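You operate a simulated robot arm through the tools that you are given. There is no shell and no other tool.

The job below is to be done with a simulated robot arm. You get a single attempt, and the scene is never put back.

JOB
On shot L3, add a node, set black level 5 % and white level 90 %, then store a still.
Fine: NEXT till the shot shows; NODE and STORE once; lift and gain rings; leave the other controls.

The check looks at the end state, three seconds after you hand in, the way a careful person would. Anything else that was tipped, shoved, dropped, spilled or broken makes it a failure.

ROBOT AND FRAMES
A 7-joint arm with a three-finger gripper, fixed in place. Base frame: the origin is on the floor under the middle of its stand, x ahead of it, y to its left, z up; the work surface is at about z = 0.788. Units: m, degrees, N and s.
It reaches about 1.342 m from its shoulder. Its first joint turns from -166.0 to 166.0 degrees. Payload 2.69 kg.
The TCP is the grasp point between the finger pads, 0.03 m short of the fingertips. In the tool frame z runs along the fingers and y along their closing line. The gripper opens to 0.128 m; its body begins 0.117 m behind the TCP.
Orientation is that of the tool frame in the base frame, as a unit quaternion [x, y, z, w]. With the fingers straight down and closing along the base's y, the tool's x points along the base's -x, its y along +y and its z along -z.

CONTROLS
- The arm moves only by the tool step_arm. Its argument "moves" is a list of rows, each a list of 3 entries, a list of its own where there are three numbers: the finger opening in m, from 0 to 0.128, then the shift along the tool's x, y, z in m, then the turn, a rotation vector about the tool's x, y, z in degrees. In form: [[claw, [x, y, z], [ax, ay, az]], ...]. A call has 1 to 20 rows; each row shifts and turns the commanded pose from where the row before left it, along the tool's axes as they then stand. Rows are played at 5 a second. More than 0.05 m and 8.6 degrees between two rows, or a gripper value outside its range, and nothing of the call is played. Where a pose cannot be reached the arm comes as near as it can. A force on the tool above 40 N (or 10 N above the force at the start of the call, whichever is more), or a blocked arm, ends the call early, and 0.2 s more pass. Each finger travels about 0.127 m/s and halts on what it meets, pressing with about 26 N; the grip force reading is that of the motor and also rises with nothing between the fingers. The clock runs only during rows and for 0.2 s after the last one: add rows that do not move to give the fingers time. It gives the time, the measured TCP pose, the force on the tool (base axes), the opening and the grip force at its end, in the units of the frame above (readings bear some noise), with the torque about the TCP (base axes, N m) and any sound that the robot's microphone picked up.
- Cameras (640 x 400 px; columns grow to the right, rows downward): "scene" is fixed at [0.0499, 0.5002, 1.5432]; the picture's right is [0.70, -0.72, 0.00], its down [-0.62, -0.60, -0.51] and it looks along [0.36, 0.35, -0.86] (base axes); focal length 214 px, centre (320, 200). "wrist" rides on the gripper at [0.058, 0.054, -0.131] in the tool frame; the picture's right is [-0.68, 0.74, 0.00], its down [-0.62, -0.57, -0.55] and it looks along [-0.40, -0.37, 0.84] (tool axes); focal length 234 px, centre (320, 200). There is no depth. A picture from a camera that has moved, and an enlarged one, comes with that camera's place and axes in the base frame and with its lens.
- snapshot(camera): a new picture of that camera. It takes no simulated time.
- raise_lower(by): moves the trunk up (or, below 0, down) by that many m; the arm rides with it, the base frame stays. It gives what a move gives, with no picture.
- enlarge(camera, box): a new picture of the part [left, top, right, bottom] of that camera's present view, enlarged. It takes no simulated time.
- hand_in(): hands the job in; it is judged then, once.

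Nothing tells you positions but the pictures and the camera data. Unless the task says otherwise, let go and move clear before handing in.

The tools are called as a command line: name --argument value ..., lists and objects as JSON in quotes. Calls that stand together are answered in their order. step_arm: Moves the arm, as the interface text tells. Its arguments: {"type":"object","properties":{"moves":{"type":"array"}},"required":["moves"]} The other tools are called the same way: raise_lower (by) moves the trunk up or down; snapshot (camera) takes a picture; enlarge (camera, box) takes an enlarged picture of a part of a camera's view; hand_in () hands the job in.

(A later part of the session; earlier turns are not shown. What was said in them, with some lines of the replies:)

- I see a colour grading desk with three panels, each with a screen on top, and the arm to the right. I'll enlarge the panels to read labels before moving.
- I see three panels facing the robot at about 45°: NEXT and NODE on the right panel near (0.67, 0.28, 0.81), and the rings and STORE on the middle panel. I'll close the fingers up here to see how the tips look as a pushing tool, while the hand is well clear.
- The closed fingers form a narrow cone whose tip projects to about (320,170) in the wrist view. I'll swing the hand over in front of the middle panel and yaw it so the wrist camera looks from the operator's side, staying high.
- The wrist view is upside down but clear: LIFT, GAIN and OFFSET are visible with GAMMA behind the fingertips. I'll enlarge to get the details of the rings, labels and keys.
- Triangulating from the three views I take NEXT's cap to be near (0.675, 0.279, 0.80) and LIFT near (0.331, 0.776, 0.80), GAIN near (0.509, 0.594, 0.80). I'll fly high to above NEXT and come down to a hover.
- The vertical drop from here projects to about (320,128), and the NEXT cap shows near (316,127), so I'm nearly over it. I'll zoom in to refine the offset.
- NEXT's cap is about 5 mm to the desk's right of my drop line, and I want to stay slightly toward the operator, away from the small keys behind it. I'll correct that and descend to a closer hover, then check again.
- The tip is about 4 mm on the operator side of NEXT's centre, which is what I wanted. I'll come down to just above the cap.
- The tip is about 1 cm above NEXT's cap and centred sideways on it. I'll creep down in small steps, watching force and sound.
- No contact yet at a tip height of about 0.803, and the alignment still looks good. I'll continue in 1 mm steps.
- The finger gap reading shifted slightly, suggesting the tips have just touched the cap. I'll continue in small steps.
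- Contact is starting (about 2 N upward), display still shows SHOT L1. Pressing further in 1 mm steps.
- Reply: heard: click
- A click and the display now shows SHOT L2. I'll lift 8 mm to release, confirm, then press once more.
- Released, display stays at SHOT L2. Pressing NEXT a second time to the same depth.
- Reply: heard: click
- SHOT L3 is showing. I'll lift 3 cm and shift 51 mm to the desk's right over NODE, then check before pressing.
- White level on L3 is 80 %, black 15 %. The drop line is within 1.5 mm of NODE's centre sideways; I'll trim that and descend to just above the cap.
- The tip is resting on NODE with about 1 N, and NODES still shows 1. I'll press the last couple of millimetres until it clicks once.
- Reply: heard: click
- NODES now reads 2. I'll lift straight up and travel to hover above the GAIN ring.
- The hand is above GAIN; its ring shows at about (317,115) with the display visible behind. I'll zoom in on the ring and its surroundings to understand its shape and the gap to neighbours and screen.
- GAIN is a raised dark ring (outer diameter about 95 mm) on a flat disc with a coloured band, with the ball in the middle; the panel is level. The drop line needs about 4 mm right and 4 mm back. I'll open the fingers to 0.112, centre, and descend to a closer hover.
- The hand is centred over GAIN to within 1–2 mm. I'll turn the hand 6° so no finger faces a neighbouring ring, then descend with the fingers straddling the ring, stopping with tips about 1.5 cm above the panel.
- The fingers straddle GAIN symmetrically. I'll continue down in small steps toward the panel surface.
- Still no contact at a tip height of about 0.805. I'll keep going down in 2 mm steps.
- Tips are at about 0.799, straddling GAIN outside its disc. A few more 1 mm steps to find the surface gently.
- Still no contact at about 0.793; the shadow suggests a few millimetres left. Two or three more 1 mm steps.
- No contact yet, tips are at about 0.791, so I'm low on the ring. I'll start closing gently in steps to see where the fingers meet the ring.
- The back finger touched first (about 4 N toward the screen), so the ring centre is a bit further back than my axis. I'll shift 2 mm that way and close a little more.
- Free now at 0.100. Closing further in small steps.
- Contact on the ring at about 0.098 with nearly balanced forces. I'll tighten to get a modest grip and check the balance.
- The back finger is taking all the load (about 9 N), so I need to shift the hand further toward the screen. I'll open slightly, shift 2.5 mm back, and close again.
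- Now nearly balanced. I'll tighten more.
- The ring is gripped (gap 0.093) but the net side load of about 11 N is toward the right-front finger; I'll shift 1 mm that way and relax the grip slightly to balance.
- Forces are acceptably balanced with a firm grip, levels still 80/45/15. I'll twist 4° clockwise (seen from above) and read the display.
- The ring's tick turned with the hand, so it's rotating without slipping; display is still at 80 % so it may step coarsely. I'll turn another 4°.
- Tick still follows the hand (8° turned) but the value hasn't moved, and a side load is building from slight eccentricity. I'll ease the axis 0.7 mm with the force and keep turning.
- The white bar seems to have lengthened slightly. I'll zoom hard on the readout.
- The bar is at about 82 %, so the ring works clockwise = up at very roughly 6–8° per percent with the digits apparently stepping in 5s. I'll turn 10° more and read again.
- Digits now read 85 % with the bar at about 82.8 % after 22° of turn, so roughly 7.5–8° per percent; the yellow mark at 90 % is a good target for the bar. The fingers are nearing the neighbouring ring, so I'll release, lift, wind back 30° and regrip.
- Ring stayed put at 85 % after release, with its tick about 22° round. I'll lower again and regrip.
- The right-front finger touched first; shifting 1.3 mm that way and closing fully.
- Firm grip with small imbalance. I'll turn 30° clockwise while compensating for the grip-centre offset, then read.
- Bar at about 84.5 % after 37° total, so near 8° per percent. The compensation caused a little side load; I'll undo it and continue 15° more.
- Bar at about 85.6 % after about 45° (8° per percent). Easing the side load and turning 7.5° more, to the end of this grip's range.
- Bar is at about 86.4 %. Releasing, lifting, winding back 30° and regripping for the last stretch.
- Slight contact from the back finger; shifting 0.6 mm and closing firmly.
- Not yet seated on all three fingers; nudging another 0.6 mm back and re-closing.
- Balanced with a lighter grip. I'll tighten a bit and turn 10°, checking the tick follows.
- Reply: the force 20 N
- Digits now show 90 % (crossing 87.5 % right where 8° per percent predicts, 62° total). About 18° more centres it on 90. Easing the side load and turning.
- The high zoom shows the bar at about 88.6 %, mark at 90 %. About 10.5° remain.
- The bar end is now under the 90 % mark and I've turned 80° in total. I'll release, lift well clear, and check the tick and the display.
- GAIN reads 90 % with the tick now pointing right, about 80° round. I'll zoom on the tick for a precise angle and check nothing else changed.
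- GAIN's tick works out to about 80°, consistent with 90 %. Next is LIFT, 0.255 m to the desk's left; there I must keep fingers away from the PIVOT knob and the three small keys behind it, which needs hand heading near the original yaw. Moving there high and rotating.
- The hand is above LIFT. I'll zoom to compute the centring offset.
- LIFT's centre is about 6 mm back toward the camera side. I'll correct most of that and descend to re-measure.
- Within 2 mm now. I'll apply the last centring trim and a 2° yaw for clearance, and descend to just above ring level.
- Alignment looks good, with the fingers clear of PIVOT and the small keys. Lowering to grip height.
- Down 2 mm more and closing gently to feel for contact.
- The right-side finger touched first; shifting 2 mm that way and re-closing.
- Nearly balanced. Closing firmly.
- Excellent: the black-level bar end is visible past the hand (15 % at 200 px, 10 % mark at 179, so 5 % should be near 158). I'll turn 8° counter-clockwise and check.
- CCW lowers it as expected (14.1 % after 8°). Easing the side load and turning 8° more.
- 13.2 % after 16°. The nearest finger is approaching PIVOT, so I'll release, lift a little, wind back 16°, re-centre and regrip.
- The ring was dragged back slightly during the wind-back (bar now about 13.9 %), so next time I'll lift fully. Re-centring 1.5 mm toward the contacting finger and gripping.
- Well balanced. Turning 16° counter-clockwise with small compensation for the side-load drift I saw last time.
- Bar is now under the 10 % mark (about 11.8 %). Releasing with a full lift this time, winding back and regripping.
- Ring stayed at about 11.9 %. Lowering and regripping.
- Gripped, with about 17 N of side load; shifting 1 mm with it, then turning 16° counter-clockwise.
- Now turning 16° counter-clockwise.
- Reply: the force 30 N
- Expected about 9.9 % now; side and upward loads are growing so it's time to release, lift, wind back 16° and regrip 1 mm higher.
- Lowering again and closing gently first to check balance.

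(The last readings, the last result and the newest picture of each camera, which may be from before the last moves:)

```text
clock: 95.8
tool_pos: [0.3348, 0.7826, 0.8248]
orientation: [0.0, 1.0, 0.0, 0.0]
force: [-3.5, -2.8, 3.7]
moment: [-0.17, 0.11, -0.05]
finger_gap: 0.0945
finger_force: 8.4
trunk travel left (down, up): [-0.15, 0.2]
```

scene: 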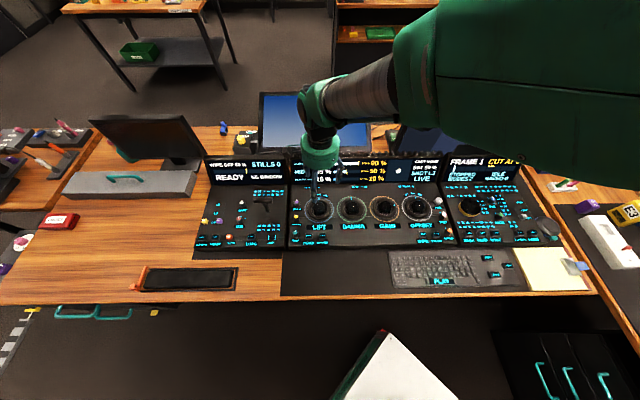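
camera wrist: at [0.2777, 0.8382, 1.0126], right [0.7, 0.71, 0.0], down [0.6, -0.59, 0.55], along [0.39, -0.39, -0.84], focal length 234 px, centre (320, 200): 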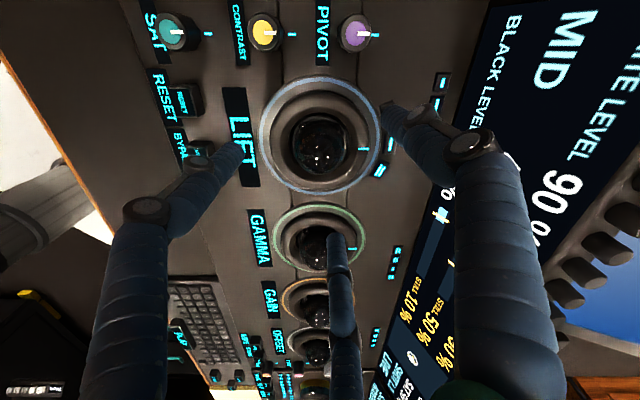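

The grip is well balanced. Turning 16° counter-clockwise.

step_arm --moves '[[0.079, [0.0002, -5e-05, 0], [0, 0, -2]], [0.079, [0.0002, -5e-05, 0], [0, 0, -2]], [0.079, [0.0002, -5e-05, 0], [0, 0, -2]], [0.079, [0.0002, -5e-05, 0], [0, 0, -2]], [0.079, [5e-05, -0.00015, 0], [0, 0, -2]], [0.079, [5e-05, -0.00015, 0], [0, 0, -2]], [0.079, [5e-05, -0.00015, 0], [0, 0, -2]], [0.079, [5e-05, -0.00015, 0], [0, 0, -2]], [0.079, [0, 0, 0], [0, 0, 0]]]'

enlarge --camera "scene" --box '[325, 165, 365, 190]'

enlarge --camera "wrist" --box '[190, 20, 450, 260]'

```text
clock: 97.8
tool_pos: [0.3348, 0.7808, 0.8239]
orientation: [-0.139, 0.99, -0.001, -0.001]
force: [8.6, -0.2, -0.1]
moment: [0.03, -0.29, -0.03]
finger_gap: 0.0937
finger_force: 11.3
trunk travel left (down, up): [-0.15, 0.2]
```

```text
16.00 times, centred on (345, 178) of scene
camera zoom: at [0.0499, 0.5002, 1.5432], right [0.7, -0.72, 0.0], down [-0.62, -0.6, -0.51], along [0.36, 0.35, -0.86], focal length 3432 px, centre (-80, 560)
```

zoom: 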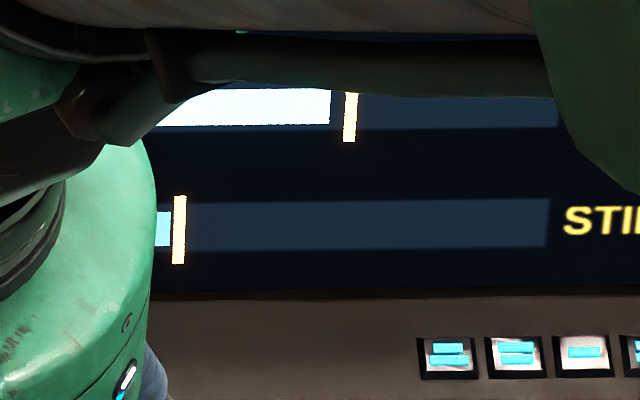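

```text
1.67 times, centred on (320, 140) of wrist
camera zoom: at [0.2629, 0.8165, 0.9554], right [0.45, 0.89, 0.0], down [0.75, -0.37, 0.55], along [0.49, -0.25, -0.84], focal length 390 px, centre (320, 300)
```

zoom: 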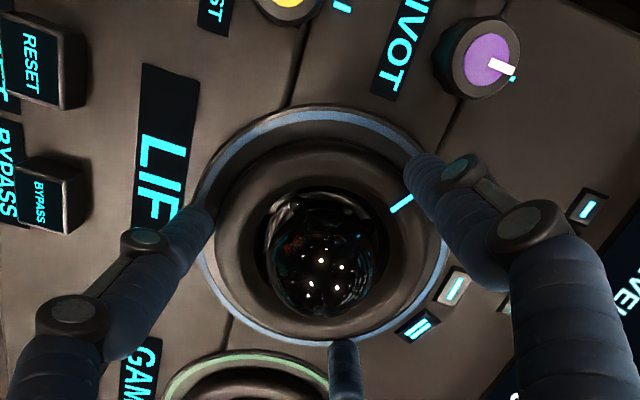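

Bar end is now visible left of the 10 % mark at about 7.8 %. About 23° remain; regripping again.

step_arm --moves '[[0.088, [0, 0, 0], [0, 0, 0]], [0.096, [0, 0, 0], [0, 0, 0]], [0.104, [0, 0, 0], [0, 0, 0]], [0.106, [0, 0, 0], [0, 0, 0]], [0.106, [0, 0, -0.01], [0, 0, 0]], [0.106, [0, 0, -0.02], [0, 0, 0]], [0.106, [0, 0, 0], [0, 0, 8]], [0.106, [0, 0, 0], [0, 0, 8]], [0.106, [-0.0006, 0.0008, 0], [0, 0, 0]], [0.106, [0, 0, 0], [0, 0, 0]], [0.106, [0, 0, 0.015], [0, 0, 0]], [0.106, [0, 0, 0.0145], [0, 0, 0]], [0.1, [0, 0, 0], [0, 0, 0]], [0.095, [0, 0, 0], [0, 0, 0]], [0.091, [0, 0, 0], [0, 0, 0]], [0.091, [0, 0, 0], [0, 0, 0]]]'

enlarge --camera "scene" --box '[325, 165, 365, 190]'

```text
clock: 101.2
tool_pos: [0.3363, 0.7817, 0.8245]
orientation: [0.0, 1.0, 0.0, 0.0]
force: [5.6, -3.4, 0.0]
moment: [-0.05, -0.23, 0.04]
finger_gap: 0.0958
finger_force: 3.4
trunk travel left (down, up): [-0.15, 0.2]
```

```text
16.00 times, centred on (345, 178) of scene
camera zoom: at [0.0499, 0.5002, 1.5432], right [0.7, -0.72, 0.0], down [-0.62, -0.6, -0.51], along [0.36, 0.35, -0.86], focal length 3432 px, centre (-80, 560)
```

zoom: 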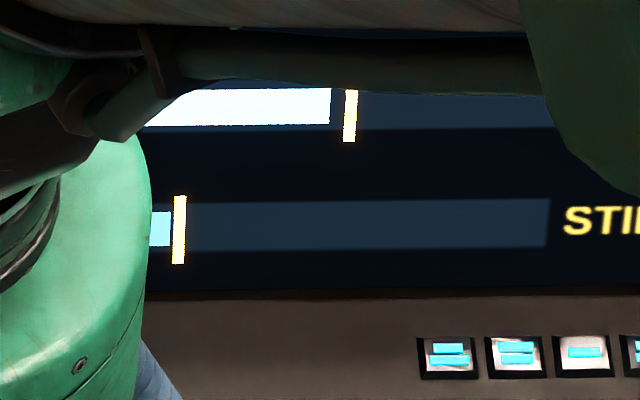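

Value held at about 8 %. Shifting 1.3 mm toward the contacting finger and closing.

step_arm --moves '[[0.098, [0, 0, 0], [0, 0, 0]], [0.096, [-0.0011, -0.00067, 0], [0, 0, 0]], [0.09, [0, 0, 0], [0, 0, 0]], [0.086, [0, 0, 0], [0, 0, 0]], [0.083, [0, 0, 0], [0, 0, 0]], [0.083, [0, 0, 0], [0, 0, 0]]]'

```text
clock: 102.6
tool_pos: [0.3373, 0.7817, 0.824]
orientation: [0.001, 1.0, 0.0, 0.0]
force: [5.1, 0.4, 2.8]
moment: [-0.24, -0.09, 0.01]
finger_gap: 0.0927
finger_force: 44.4
trunk travel left (down, up): [-0.15, 0.2]
```

Balanced, firm grip. Turning 16° counter-clockwise.

step_arm --moves '[[0.081, [0.0001, -5e-05, 0], [0, 0, -2]], [0.081, [0.0001, -5e-05, 0], [0, 0, -2]], [0.081, [0.0001, -5e-05, 0], [0, 0, -2]], [0.081, [0.0001, -5e-05, 0], [0, 0, -2]], [0.081, [2e-05, -0.00012, 0], [0, 0, -2]], [0.081, [2e-05, -0.00012, 0], [0, 0, -2]], [0.081, [2e-05, -0.00012, 0], [0, 0, -2]], [0.081, [2e-05, -0.00012, 0], [0, 0, -2]], [0.081, [0, 0, 0], [0, 0, 0]]]'

enlarge --camera "scene" --box '[325, 165, 365, 190]'

enlarge --camera "wrist" --box '[190, 20, 450, 260]'

```text
clock: 104.6
tool_pos: [0.3362, 0.7816, 0.8248]
orientation: [-0.14, 0.99, 0.0, 0.0]
force: [8.9, 19.1, -5.2]
moment: [0.97, -0.29, 0.01]
finger_gap: 0.0926
finger_force: 45.1
trunk travel left (down, up): [-0.15, 0.2]
```

```text
16.00 times, centred on (345, 178) of scene
camera zoom: at [0.0499, 0.5002, 1.5432], right [0.7, -0.72, 0.0], down [-0.62, -0.6, -0.51], along [0.36, 0.35, -0.86], focal length 3432 px, centre (-80, 560)
```

zoom: 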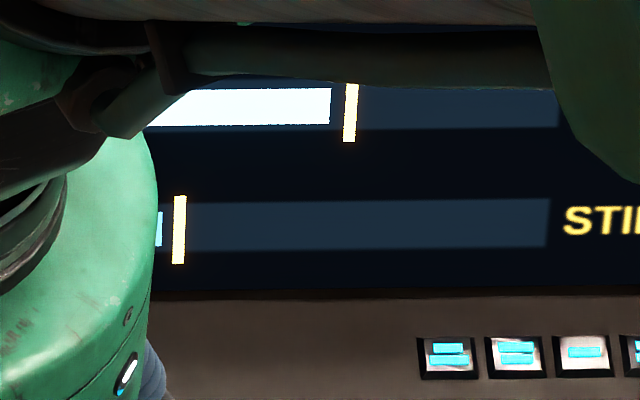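

```text
1.67 times, centred on (320, 140) of wrist
camera zoom: at [0.2641, 0.8173, 0.9556], right [0.45, 0.89, 0.0], down [0.75, -0.37, 0.55], along [0.49, -0.24, -0.84], focal length 390 px, centre (320, 300)
```

zoom: 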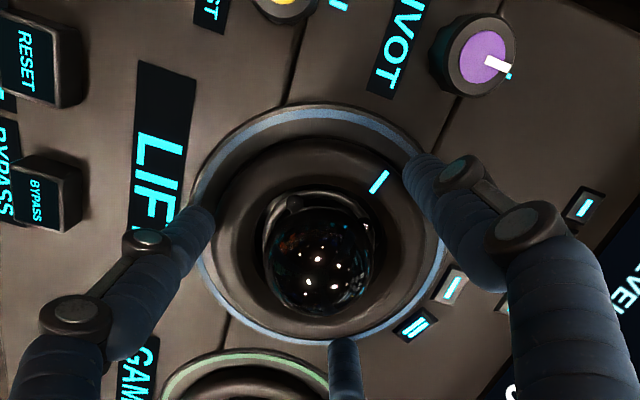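

Bar at about 5.9 %, so about 7° remain. There's still clearance to PIVOT, so I'll ease the side load and finish in this grip, 4° first.

step_arm --moves '[[0.081, [-0.0006, 0.0007, 0], [0, 0, 0]], [0.081, [0, 0, 0], [0, 0, -2]], [0.081, [0, 0, 0], [0, 0, -2]], [0.081, [0, 0, 0], [0, 0, 0]]]'

enlarge --camera "scene" --box '[330, 170, 350, 183]'

enlarge --camera "scene" --box '[285, 170, 365, 230]'

```text
clock: 105.6
tool_pos: [0.3359, 0.7825, 0.8254]
orientation: [-0.174, 0.985, 0.0, 0.0]
force: [5.8, 15.2, -0.6]
moment: [-0.11, 0.31, -0.02]
finger_gap: 0.0926
finger_force: 44.8
trunk travel left (down, up): [-0.15, 0.2]
```

```text
16.00 times, centred on (340, 176) of scene
camera zoom: at [0.0499, 0.5002, 1.5432], right [0.7, -0.72, 0.0], down [-0.62, -0.6, -0.51], along [0.36, 0.35, -0.86], focal length 3432 px, centre (0, 576)
```

zoom: 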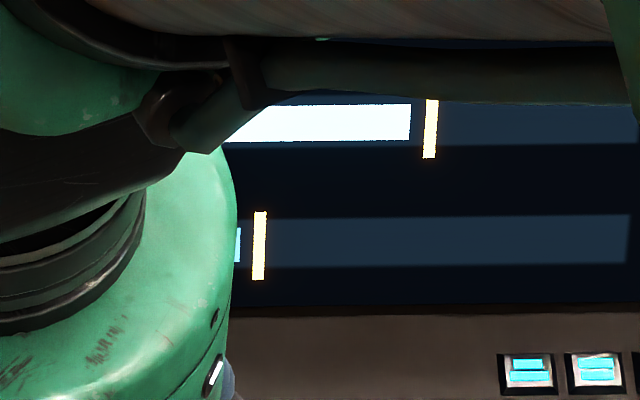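

```text
6.67 times, centred on (325, 200) of scene
camera zoom: at [0.0499, 0.5002, 1.5432], right [0.7, -0.72, 0.0], down [-0.62, -0.6, -0.51], along [0.36, 0.35, -0.86], focal length 1430 px, centre (287, 200)
```

zoom: 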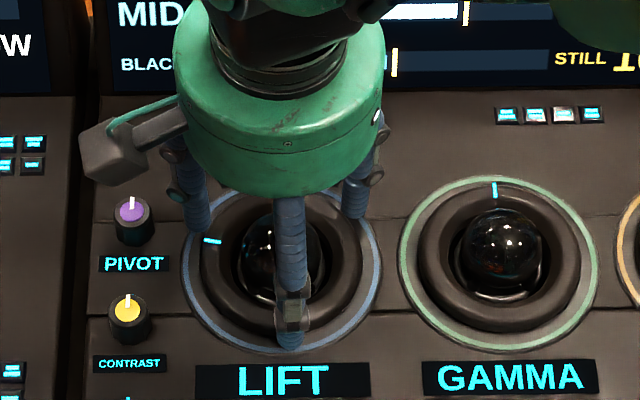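

Bar at about 5.4 %, clearance to PIVOT still fine. Three more degrees.

step_arm --moves '[[0.081, [0, 0, 0], [0, 0, -1.7]], [0.081, [0, 0, 0], [0, 0, -1.6]], [0.081, [0, 0, 0], [0, 0, 0]]]'

enlarge --camera "scene" --box '[330, 170, 350, 183]'

```text
clock: 106.4
tool_pos: [0.3369, 0.7827, 0.8254]
orientation: [-0.201, 0.979, 0.0, 0.001]
force: [-1.0, 19.7, -5.7]
moment: [0.42, 0.12, -0.02]
finger_gap: 0.0926
finger_force: 45.1
trunk travel left (down, up): [-0.15, 0.2]
```

```text
16.00 times, centred on (340, 176) of scene
camera zoom: at [0.0499, 0.5002, 1.5432], right [0.7, -0.72, 0.0], down [-0.62, -0.6, -0.51], along [0.36, 0.35, -0.86], focal length 3432 px, centre (0, 576)
```

zoom: 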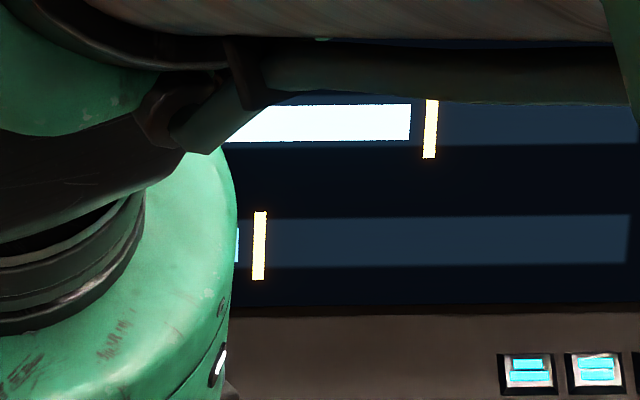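

Bar at about 5.0 %. I'll ease the side load, open just enough, lift straight up and check the full display.

step_arm --moves '[[0.084, [-0.0004, 0.0009, 0], [0, 0, 0]], [0.088, [0, 0, 0], [0, 0, 0]], [0.092, [0, 0, 0], [0, 0, 0]], [0.096, [0, 0, 0], [0, 0, 0]], [0.1, [0, 0, 0], [0, 0, 0]], [0.1, [0, 0, 0], [0, 0, 0]], [0.1, [0, 0, -0.01], [0, 0, 0]], [0.1, [0, 0, -0.02], [0, 0, 0]], [0.1, [0, 0, -0.04], [0, 0, 0]], [0.1, [0, 0, -0.045], [0, 0, 0]], [0.1, [0, 0, -0.045], [0, 0, 0]], [0.1, [0, 0, 0], [0, 0, 0]]]'

enlarge --camera "scene" --box '[280, 140, 460, 260]'

enlarge --camera "scene" --box '[325, 165, 365, 190]'

enlarge --camera "wrist" --box '[160, 20, 480, 220]'

```text
clock: 109.0
tool_pos: [0.3365, 0.7812, 0.9852]
orientation: [-0.202, 0.979, 0.0, -0.001]
force: [-0.1, -0.2, 0.1]
moment: [0.05, -0.05, -0.03]
finger_gap: 0.1002
finger_force: 0.0
trunk travel left (down, up): [-0.15, 0.2]
```

```text
3.33 times, centred on (370, 200) of scene
camera zoom: at [0.0499, 0.5002, 1.5432], right [0.7, -0.72, 0.0], down [-0.62, -0.6, -0.51], along [0.36, 0.35, -0.86], focal length 715 px, centre (153, 200)
```

zoom: 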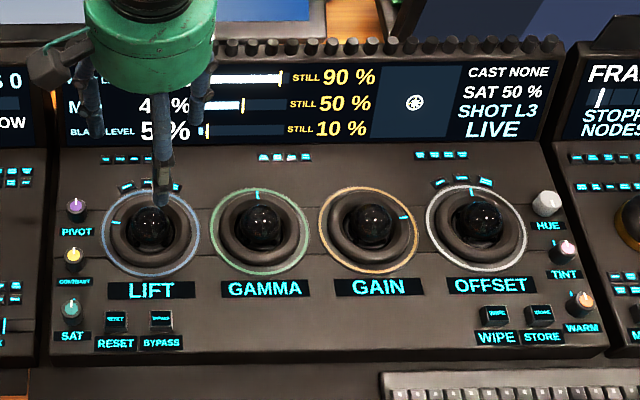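

```text
16.00 times, centred on (345, 178) of scene
camera zoom: at [0.0499, 0.5002, 1.5432], right [0.7, -0.72, 0.0], down [-0.62, -0.6, -0.51], along [0.36, 0.35, -0.86], focal length 3432 px, centre (-80, 560)
```

zoom: 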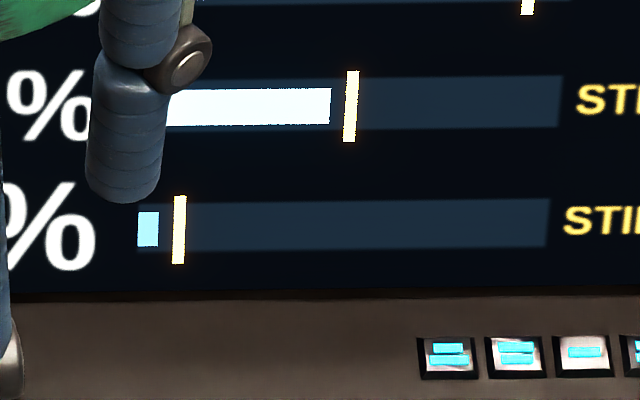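

```text
2.00 times, centred on (320, 120) of wrist
camera zoom: at [0.2602, 0.8066, 1.117], right [0.33, 0.94, 0.0], down [0.79, -0.28, 0.55], along [0.52, -0.18, -0.84], focal length 468 px, centre (320, 360)
```

zoom: 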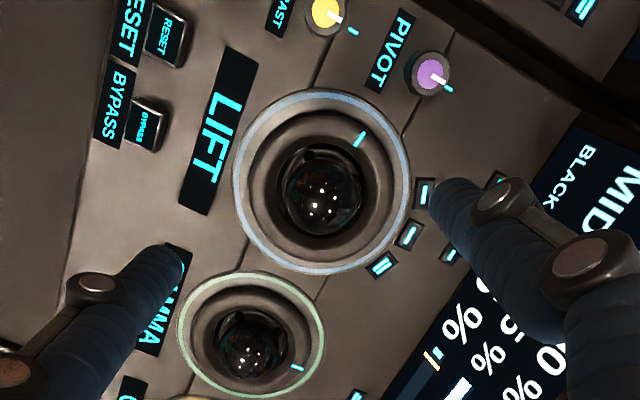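

Both levels read right: black bar at 5.1 % and white at 90 %. Now STORE, which I place near (0.560, 0.396). I'll travel high, close the fingers and turn back to the heading I used for the other keys.

step_arm --moves '[[0.08, [-0.0053, -0.0442, 0], [0, 0, 0]], [0.05, [-0.0053, -0.0442, 0], [0, 0, 0]], [0.02, [-0.0053, -0.0442, 0], [0, 0, 0]], [0.0, [-0.0053, -0.0442, 0], [0, 0, 0]], [0.0, [-0.0053, -0.0442, 0], [0, 0, 0]], [0.0, [-0.0053, -0.0442, 0], [0, 0, 0]], [0.0, [-0.0053, -0.0442, 0], [0, 0, 0]], [0.0, [-0.0053, -0.0442, 0], [0, 0, 0]], [0.0, [-0.0053, -0.0442, 0], [0, 0, 0]], [0.0, [-0.0053, -0.0442, 0], [0, 0, 0]], [0.0, [0, 0, 0], [0, 0, -8]], [0.0, [0, 0, 0], [0, 0, -8]], [0.0, [0, 0, 0], [0, 0, -8]], [0.0, [0, 0, 0], [0, 0, -8]], [0.0, [0, 0, 0], [0, 0, -8]], [0.0, [0, 0, 0], [0, 0, -8]], [0.0, [0, 0, 0], [0, 0, -8]], [0.0, [0, 0, 0], [0, 0, -8]], [0.0, [0, 0, 0], [0, 0, 0]]]'

enlarge --camera "wrist" --box '[220, 60, 420, 200]'

enlarge --camera "scene" --box '[280, 140, 460, 260]'

snapshot --camera "scene"

```text
clock: 113.0
tool_pos: [0.5595, 0.3964, 0.9846]
orientation: [-0.691, 0.723, 0.0, 0.001]
force: [0.5, -0.4, 0.3]
moment: [0.03, 0.0, -0.02]
finger_gap: 0.0023
finger_force: 26.1
trunk travel left (down, up): [-0.15, 0.2]
```

```text
2.86 times, centred on (320, 130) of wrist
camera zoom: at [0.5018, 0.341, 1.1157], right [-0.7, 0.71, 0.0], down [0.59, 0.59, 0.55], along [0.39, 0.39, -0.84], focal length 669 px, centre (320, 400)
```

zoom: 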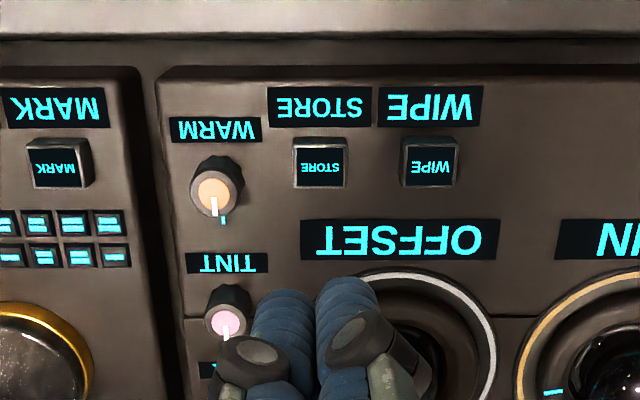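

```text
3.33 times, centred on (370, 200) of scene
camera zoom: at [0.0499, 0.5002, 1.5432], right [0.7, -0.72, 0.0], down [-0.62, -0.6, -0.51], along [0.36, 0.35, -0.86], focal length 715 px, centre (153, 200)
```

zoom: 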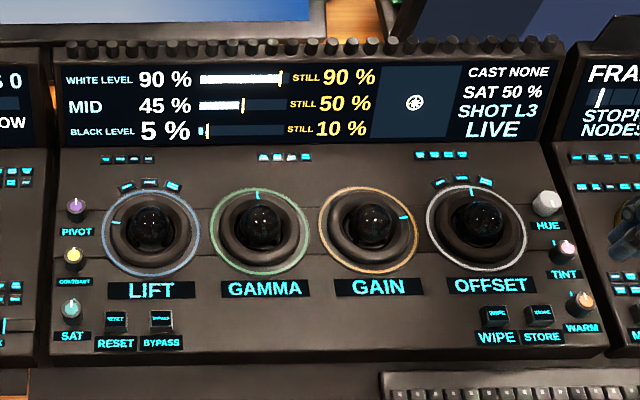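

```text
taken
```

scene: 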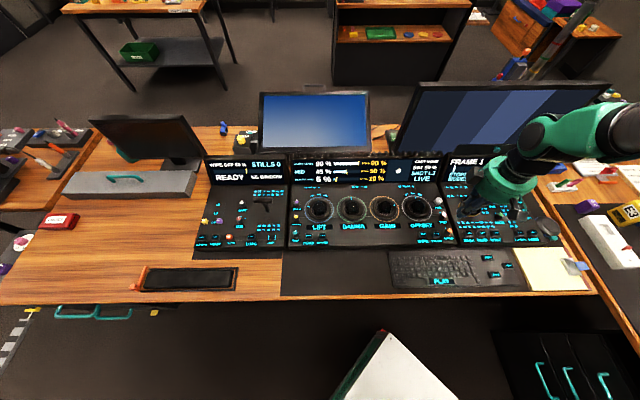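

Everything reads SHOT L3, 90/45/5, CAST NONE, SAT 50 %. Before storing I'll measure both bars and ticks very closely.

enlarge --camera "scene" --box '[354, 157, 362, 167]'

enlarge --camera "scene" --box '[330, 170, 350, 183]'

enlarge --camera "scene" --box '[300, 190, 340, 225]'

enlarge --camera "scene" --box '[365, 190, 405, 225]'

```text
16.00 times, centred on (358, 162) of scene
camera zoom: at [0.0499, 0.5002, 1.5432], right [0.7, -0.72, 0.0], down [-0.62, -0.6, -0.51], along [0.36, 0.35, -0.86], focal length 3432 px, centre (-288, 808)
```

zoom: 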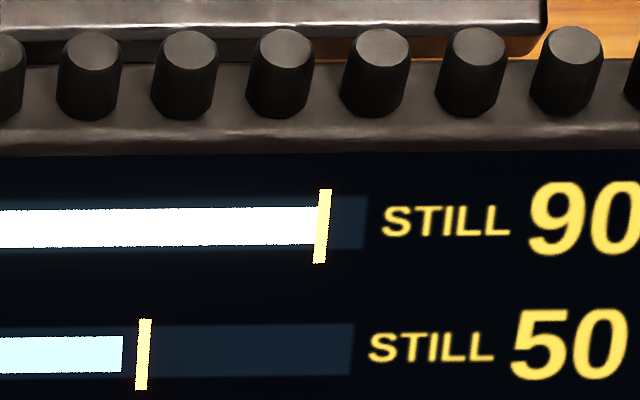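

```text
16.00 times, centred on (340, 176) of scene
camera zoom: at [0.0499, 0.5002, 1.5432], right [0.7, -0.72, 0.0], down [-0.62, -0.6, -0.51], along [0.36, 0.35, -0.86], focal length 3432 px, centre (0, 576)
```

zoom: 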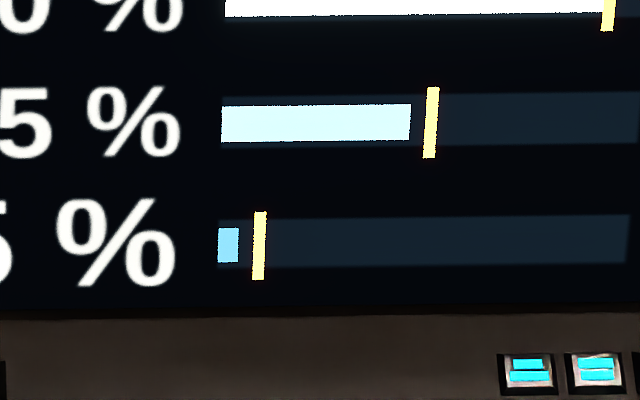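

```text
11.43 times, centred on (320, 208) of scene
camera zoom: at [0.0499, 0.5002, 1.5432], right [0.7, -0.72, 0.0], down [-0.62, -0.6, -0.51], along [0.36, 0.35, -0.86], focal length 2451 px, centre (320, 114)
```

zoom: 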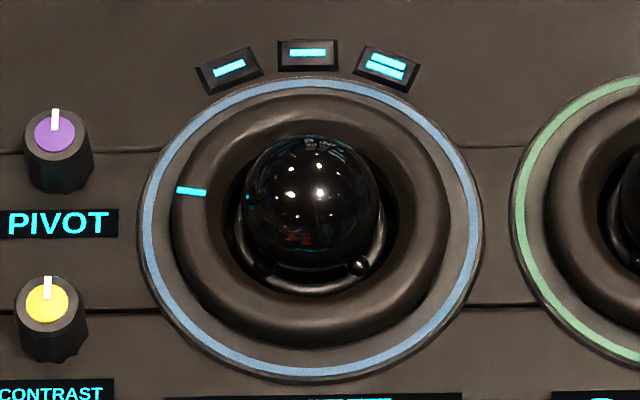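

```text
11.43 times, centred on (385, 208) of scene
camera zoom: at [0.0499, 0.5002, 1.5432], right [0.7, -0.72, 0.0], down [-0.62, -0.6, -0.51], along [0.36, 0.35, -0.86], focal length 2451 px, centre (-423, 114)
```

zoom: 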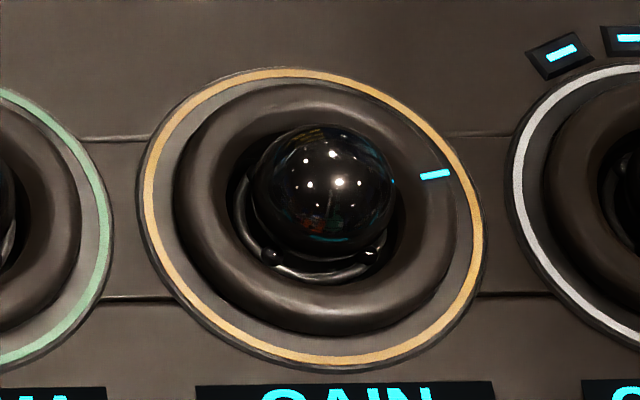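

Black is at 5.1 % and the white bar end lies under the 90 % mark. STORE's cap sits directly below the tip axis (within 1 mm). Descending toward STORE.

step_arm --moves '[[0.0, [-0.0006, 0.0007, 0.035], [0, 0, 0]], [0.0, [0, 0, 0.035], [0, 0, 0]], [0.0, [0, 0, 0.03], [0, 0, 0]], [0.0, [0, 0, 0.02], [0, 0, 0]], [0.0, [0, 0, 0], [0, 0, 0]]]'

enlarge --camera "wrist" --box '[240, 100, 400, 200]'

enlarge --camera "scene" --box '[390, 180, 470, 250]'

```text
clock: 114.2
tool_pos: [0.5595, 0.3991, 0.8647]
orientation: [-0.69, 0.723, 0.0, 0.0]
force: [0.1, -0.9, 0.1]
moment: [0.01, -0.02, -0.03]
finger_gap: 0.0021
finger_force: 26.1
trunk travel left (down, up): [-0.15, 0.2]
```

```text
4.00 times, centred on (320, 150) of wrist
camera zoom: at [0.5013, 0.3426, 0.9966], right [-0.7, 0.71, 0.0], down [0.59, 0.59, 0.55], along [0.39, 0.39, -0.84], focal length 937 px, centre (320, 400)
```

zoom: 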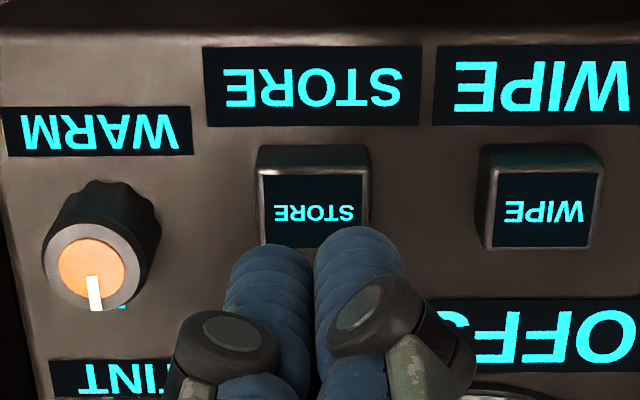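

```text
5.71 times, centred on (430, 215) of scene
camera zoom: at [0.0499, 0.5002, 1.5432], right [0.7, -0.72, 0.0], down [-0.62, -0.6, -0.51], along [0.36, 0.35, -0.86], focal length 1226 px, centre (-309, 114)
```

zoom: 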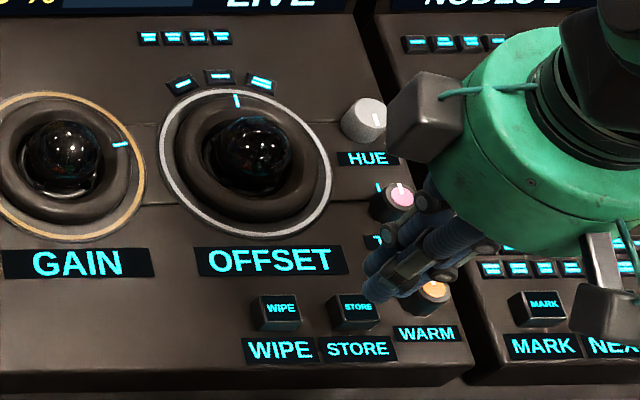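

The tip is over STORE's centre within about 1 mm, with clearance to WARM. Descending to just above the cap.

step_arm --moves '[[0.0, [0.0003, -0.0008, 0.012], [0, 0, 0]], [0.0, [0, 0, 0.01], [0, 0, 0]], [0.0, [0, 0, 0.006], [0, 0, 0]], [0.0, [0, 0, 0.004], [0, 0, 0]], [0.0, [0, 0, 0.002], [0, 0, 0]], [0.0, [0, 0, 0], [0, 0, 0]]]'

enlarge --camera "wrist" --box '[240, 100, 400, 200]'

enlarge --camera "scene" --box '[390, 180, 470, 250]'

```text
clock: 115.6
tool_pos: [0.5603, 0.3979, 0.8301]
orientation: [-0.691, 0.723, -0.001, 0.001]
force: [0.2, 0.3, -0.5]
moment: [-0.04, 0.01, 0.04]
finger_gap: 0.0022
finger_force: 25.6
trunk travel left (down, up): [-0.15, 0.2]
```

```text
4.00 times, centred on (320, 150) of wrist
camera zoom: at [0.5025, 0.3417, 0.9618], right [-0.7, 0.71, 0.0], down [0.59, 0.59, 0.55], along [0.39, 0.39, -0.84], focal length 937 px, centre (320, 400)
```

zoom: 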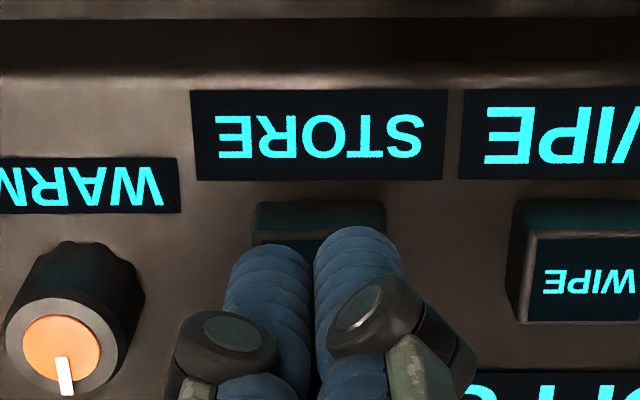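

```text
5.71 times, centred on (430, 215) of scene
camera zoom: at [0.0499, 0.5002, 1.5432], right [0.7, -0.72, 0.0], down [-0.62, -0.6, -0.51], along [0.36, 0.35, -0.86], focal length 1226 px, centre (-309, 114)
```

zoom: 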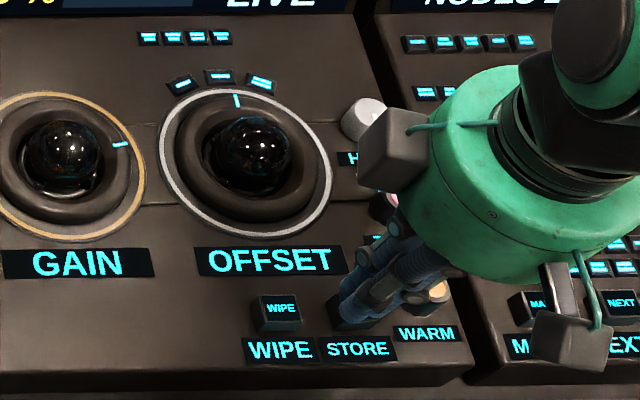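

Just above STORE. Pressing in 1 mm steps until one click.

step_arm --moves '[[0.0, [0, 0, 0.001], [0, 0, 0]], [0.0, [0, 0, 0.001], [0, 0, 0]], [0.0, [0, 0, 0], [0, 0, 0]]]'

```text
clock: 116.4
tool_pos: [0.5595, 0.3975, 0.8287]
orientation: [-0.691, 0.723, -0.001, 0.0]
force: [-0.1, 0.3, 1.4]
moment: [0.01, -0.01, -0.02]
finger_gap: 0.006
finger_force: 31.5
trunk travel left (down, up): [-0.15, 0.2]
```

step_arm --moves '[[0.0, [0, 0, 0.001], [0, 0, 0]], [0.0, [0, 0, 0], [0, 0, 0]]]'

```text
clock: 117.0
tool_pos: [0.5601, 0.3969, 0.8275]
orientation: [-0.691, 0.723, 0.0, 0.0]
force: [-0.4, 0.9, 1.9]
moment: [0.0, 0.02, -0.01]
finger_gap: 0.006
finger_force: 31.7
trunk travel left (down, up): [-0.15, 0.2]
```

step_arm --moves '[[0.0, [0, 0, 0.001], [0, 0, 0]], [0.0, [0, 0, 0], [0, 0, 0]]]'

enlarge --camera "scene" --box '[180, 140, 460, 250]'

```text
clock: 117.6
tool_pos: [0.5595, 0.3967, 0.8275]
orientation: [-0.69, 0.723, 0.0, 0.0]
force: [0.8, 0.0, 2.1]
moment: [-0.01, 0.03, 0.01]
finger_gap: 0.0061
finger_force: 31.1
trunk travel left (down, up): [-0.15, 0.2]
```

```text
2.29 times, centred on (320, 195) of scene
camera zoom: at [0.0499, 0.5002, 1.5432], right [0.7, -0.72, 0.0], down [-0.62, -0.6, -0.51], along [0.36, 0.35, -0.86], focal length 490 px, centre (320, 211)
```

zoom: 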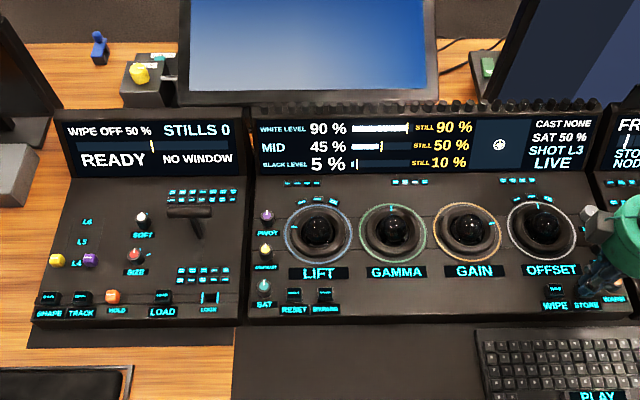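

STILLS still reads 0 with about 2 N on the key, no click yet. One more millimetre.

step_arm --moves '[[0.0, [0, 0, 0.001], [0, 0, 0]], [0.0, [0, 0, 0], [0, 0, 0]]]'

enlarge --camera "scene" --box '[180, 140, 460, 250]'

```text
clock: 118.2
tool_pos: [0.5596, 0.397, 0.8262]
orientation: [-0.69, 0.724, 0.0, 0.001]
force: [0.9, 0.2, 2.5]
moment: [-0.02, 0.01, -0.02]
finger_gap: 0.006
finger_force: 31.3
trunk travel left (down, up): [-0.15, 0.2]
heard: click
```

```text
2.29 times, centred on (320, 195) of scene
camera zoom: at [0.0499, 0.5002, 1.5432], right [0.7, -0.72, 0.0], down [-0.62, -0.6, -0.51], along [0.36, 0.35, -0.86], focal length 490 px, centre (320, 211)
```

zoom: 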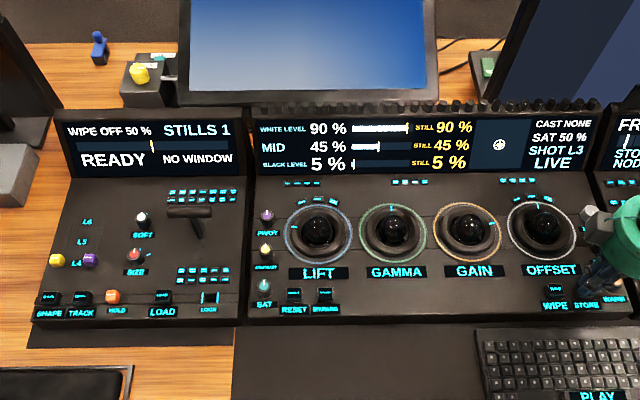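

A single click: STILLS 1, with the still holding 90/45/5. I'll lift straight up and move clear, then do a final check.

step_arm --moves '[[0.0, [0, 0, -0.01], [0, 0, 0]], [0.0, [0, 0, -0.03], [0, 0, 0]], [0.0, [0, 0, -0.045], [0, 0, 0]], [0.0, [0, 0, -0.045], [0, 0, 0]], [0.0, [0, 0, -0.045], [0, 0, 0]], [0.0, [0, 0, -0.045], [0, 0, 0]], [0.0, [0, 0, -0.045], [0, 0, 0]], [0.0, [0.03, -0.025, 0], [0, 0, 0]], [0.0, [0.03, -0.025, 0], [0, 0, 0]], [0.0, [0.03, -0.025, 0], [0, 0, 0]], [0.0, [0, 0, 0], [0, 0, 0]]]'

snapshot --camera "scene"

enlarge --camera "scene" --box '[180, 140, 360, 260]'

enlarge --camera "scene" --box '[360, 140, 560, 260]'

enlarge --camera "scene" --box '[325, 152, 385, 186]'

```text
clock: 120.6
tool_pos: [0.6298, 0.3055, 1.0889]
orientation: [-0.691, 0.723, 0.0, 0.001]
force: [0.9, -0.5, 0.0]
moment: [0.05, 0.02, 0.0]
finger_gap: 0.0019
finger_force: 31.6
trunk travel left (down, up): [-0.15, 0.2]
```

```text
taken
```

scene: 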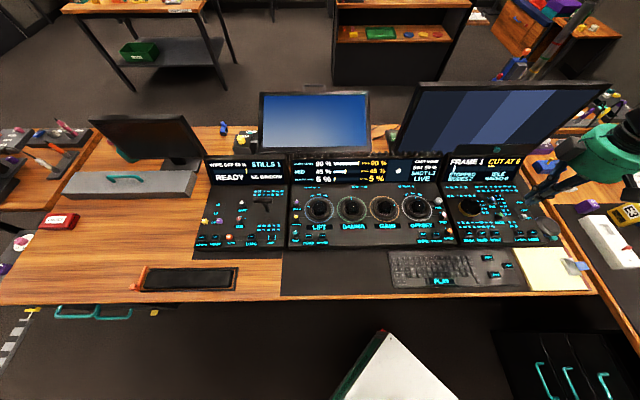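

```text
3.33 times, centred on (270, 200) of scene
camera zoom: at [0.0499, 0.5002, 1.5432], right [0.7, -0.72, 0.0], down [-0.62, -0.6, -0.51], along [0.36, 0.35, -0.86], focal length 715 px, centre (487, 200)
```

zoom: 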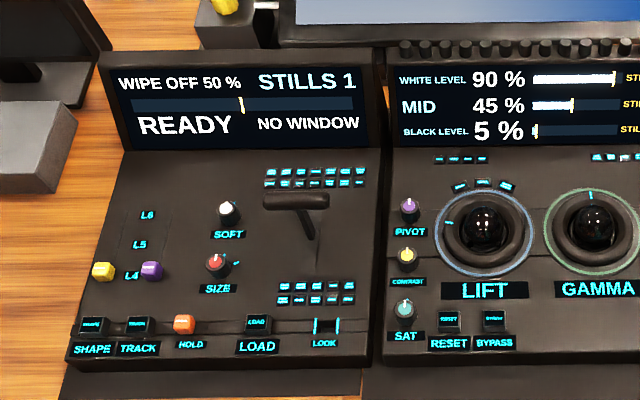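

```text
3.20 times, centred on (460, 200) of scene
camera zoom: at [0.0499, 0.5002, 1.5432], right [0.7, -0.72, 0.0], down [-0.62, -0.6, -0.51], along [0.36, 0.35, -0.86], focal length 686 px, centre (-128, 200)
```

zoom: 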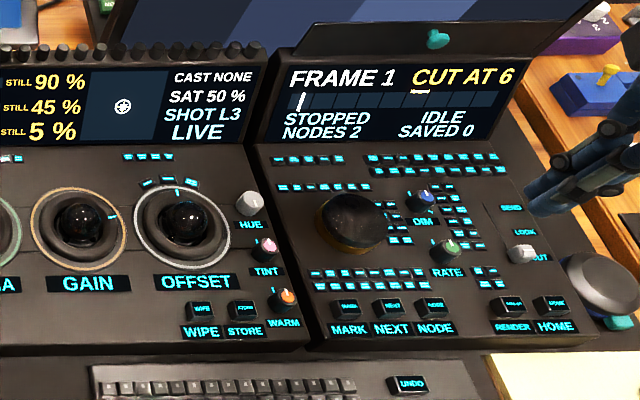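

```text
10.67 times, centred on (355, 169) of scene
camera zoom: at [0.0499, 0.5002, 1.5432], right [0.7, -0.72, 0.0], down [-0.62, -0.6, -0.51], along [0.36, 0.35, -0.86], focal length 2288 px, centre (-53, 531)
```

zoom: 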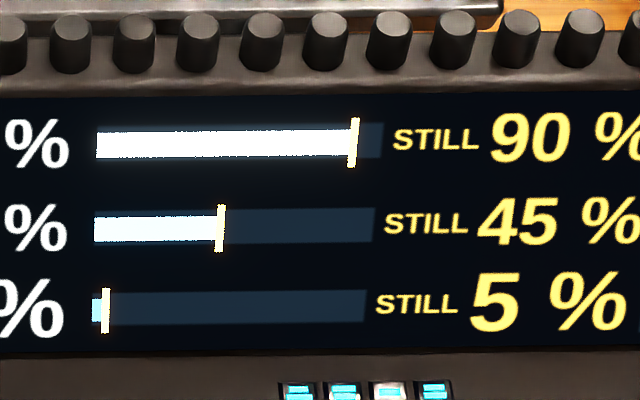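

The display shows SHOT L3, NODES 2, white 90 %, mid 45 %, black 5 %, STILLS 1 (the still holds 90/45/5). CAST NONE, SAT 50 %, wipe, frame and the other readouts are unchanged. The hand is clear and nothing has been disturbed, so I'm handing in.

hand_in

```text
The job is handed in.
```

The job is done and handed in: shot L3 has a new node and reads black 5 % and white 90 %, and one still is stored. No result from the check has come back to me.

- **Shot and node:** NEXT was pressed twice, from L1 to L3. NODE was pressed once, taking NODES from 1 to 2.
- **White level:** I turned the gain ring from 80 % to 90 %. The bar end sits under the yellow 90 % mark, which I put at 90 % to within about 1 %.
- **Black level:** I turned the lift ring from 15 % to 5 %. The bar measured about 5.1 %.
- **Still:** STORE was pressed once. STILLS went from 0 to 1, and the stored still reads 90 / 45 / 5.

While I was regripping the lift ring it slipped back slightly. I corrected that before storing the still.

The other readouts were unchanged at the end: mid 45 %, CAST NONE, SAT 50 %, the wipe and the frame. I saw nothing tipped or moved in the last pictures, and the hand was lifted clear.
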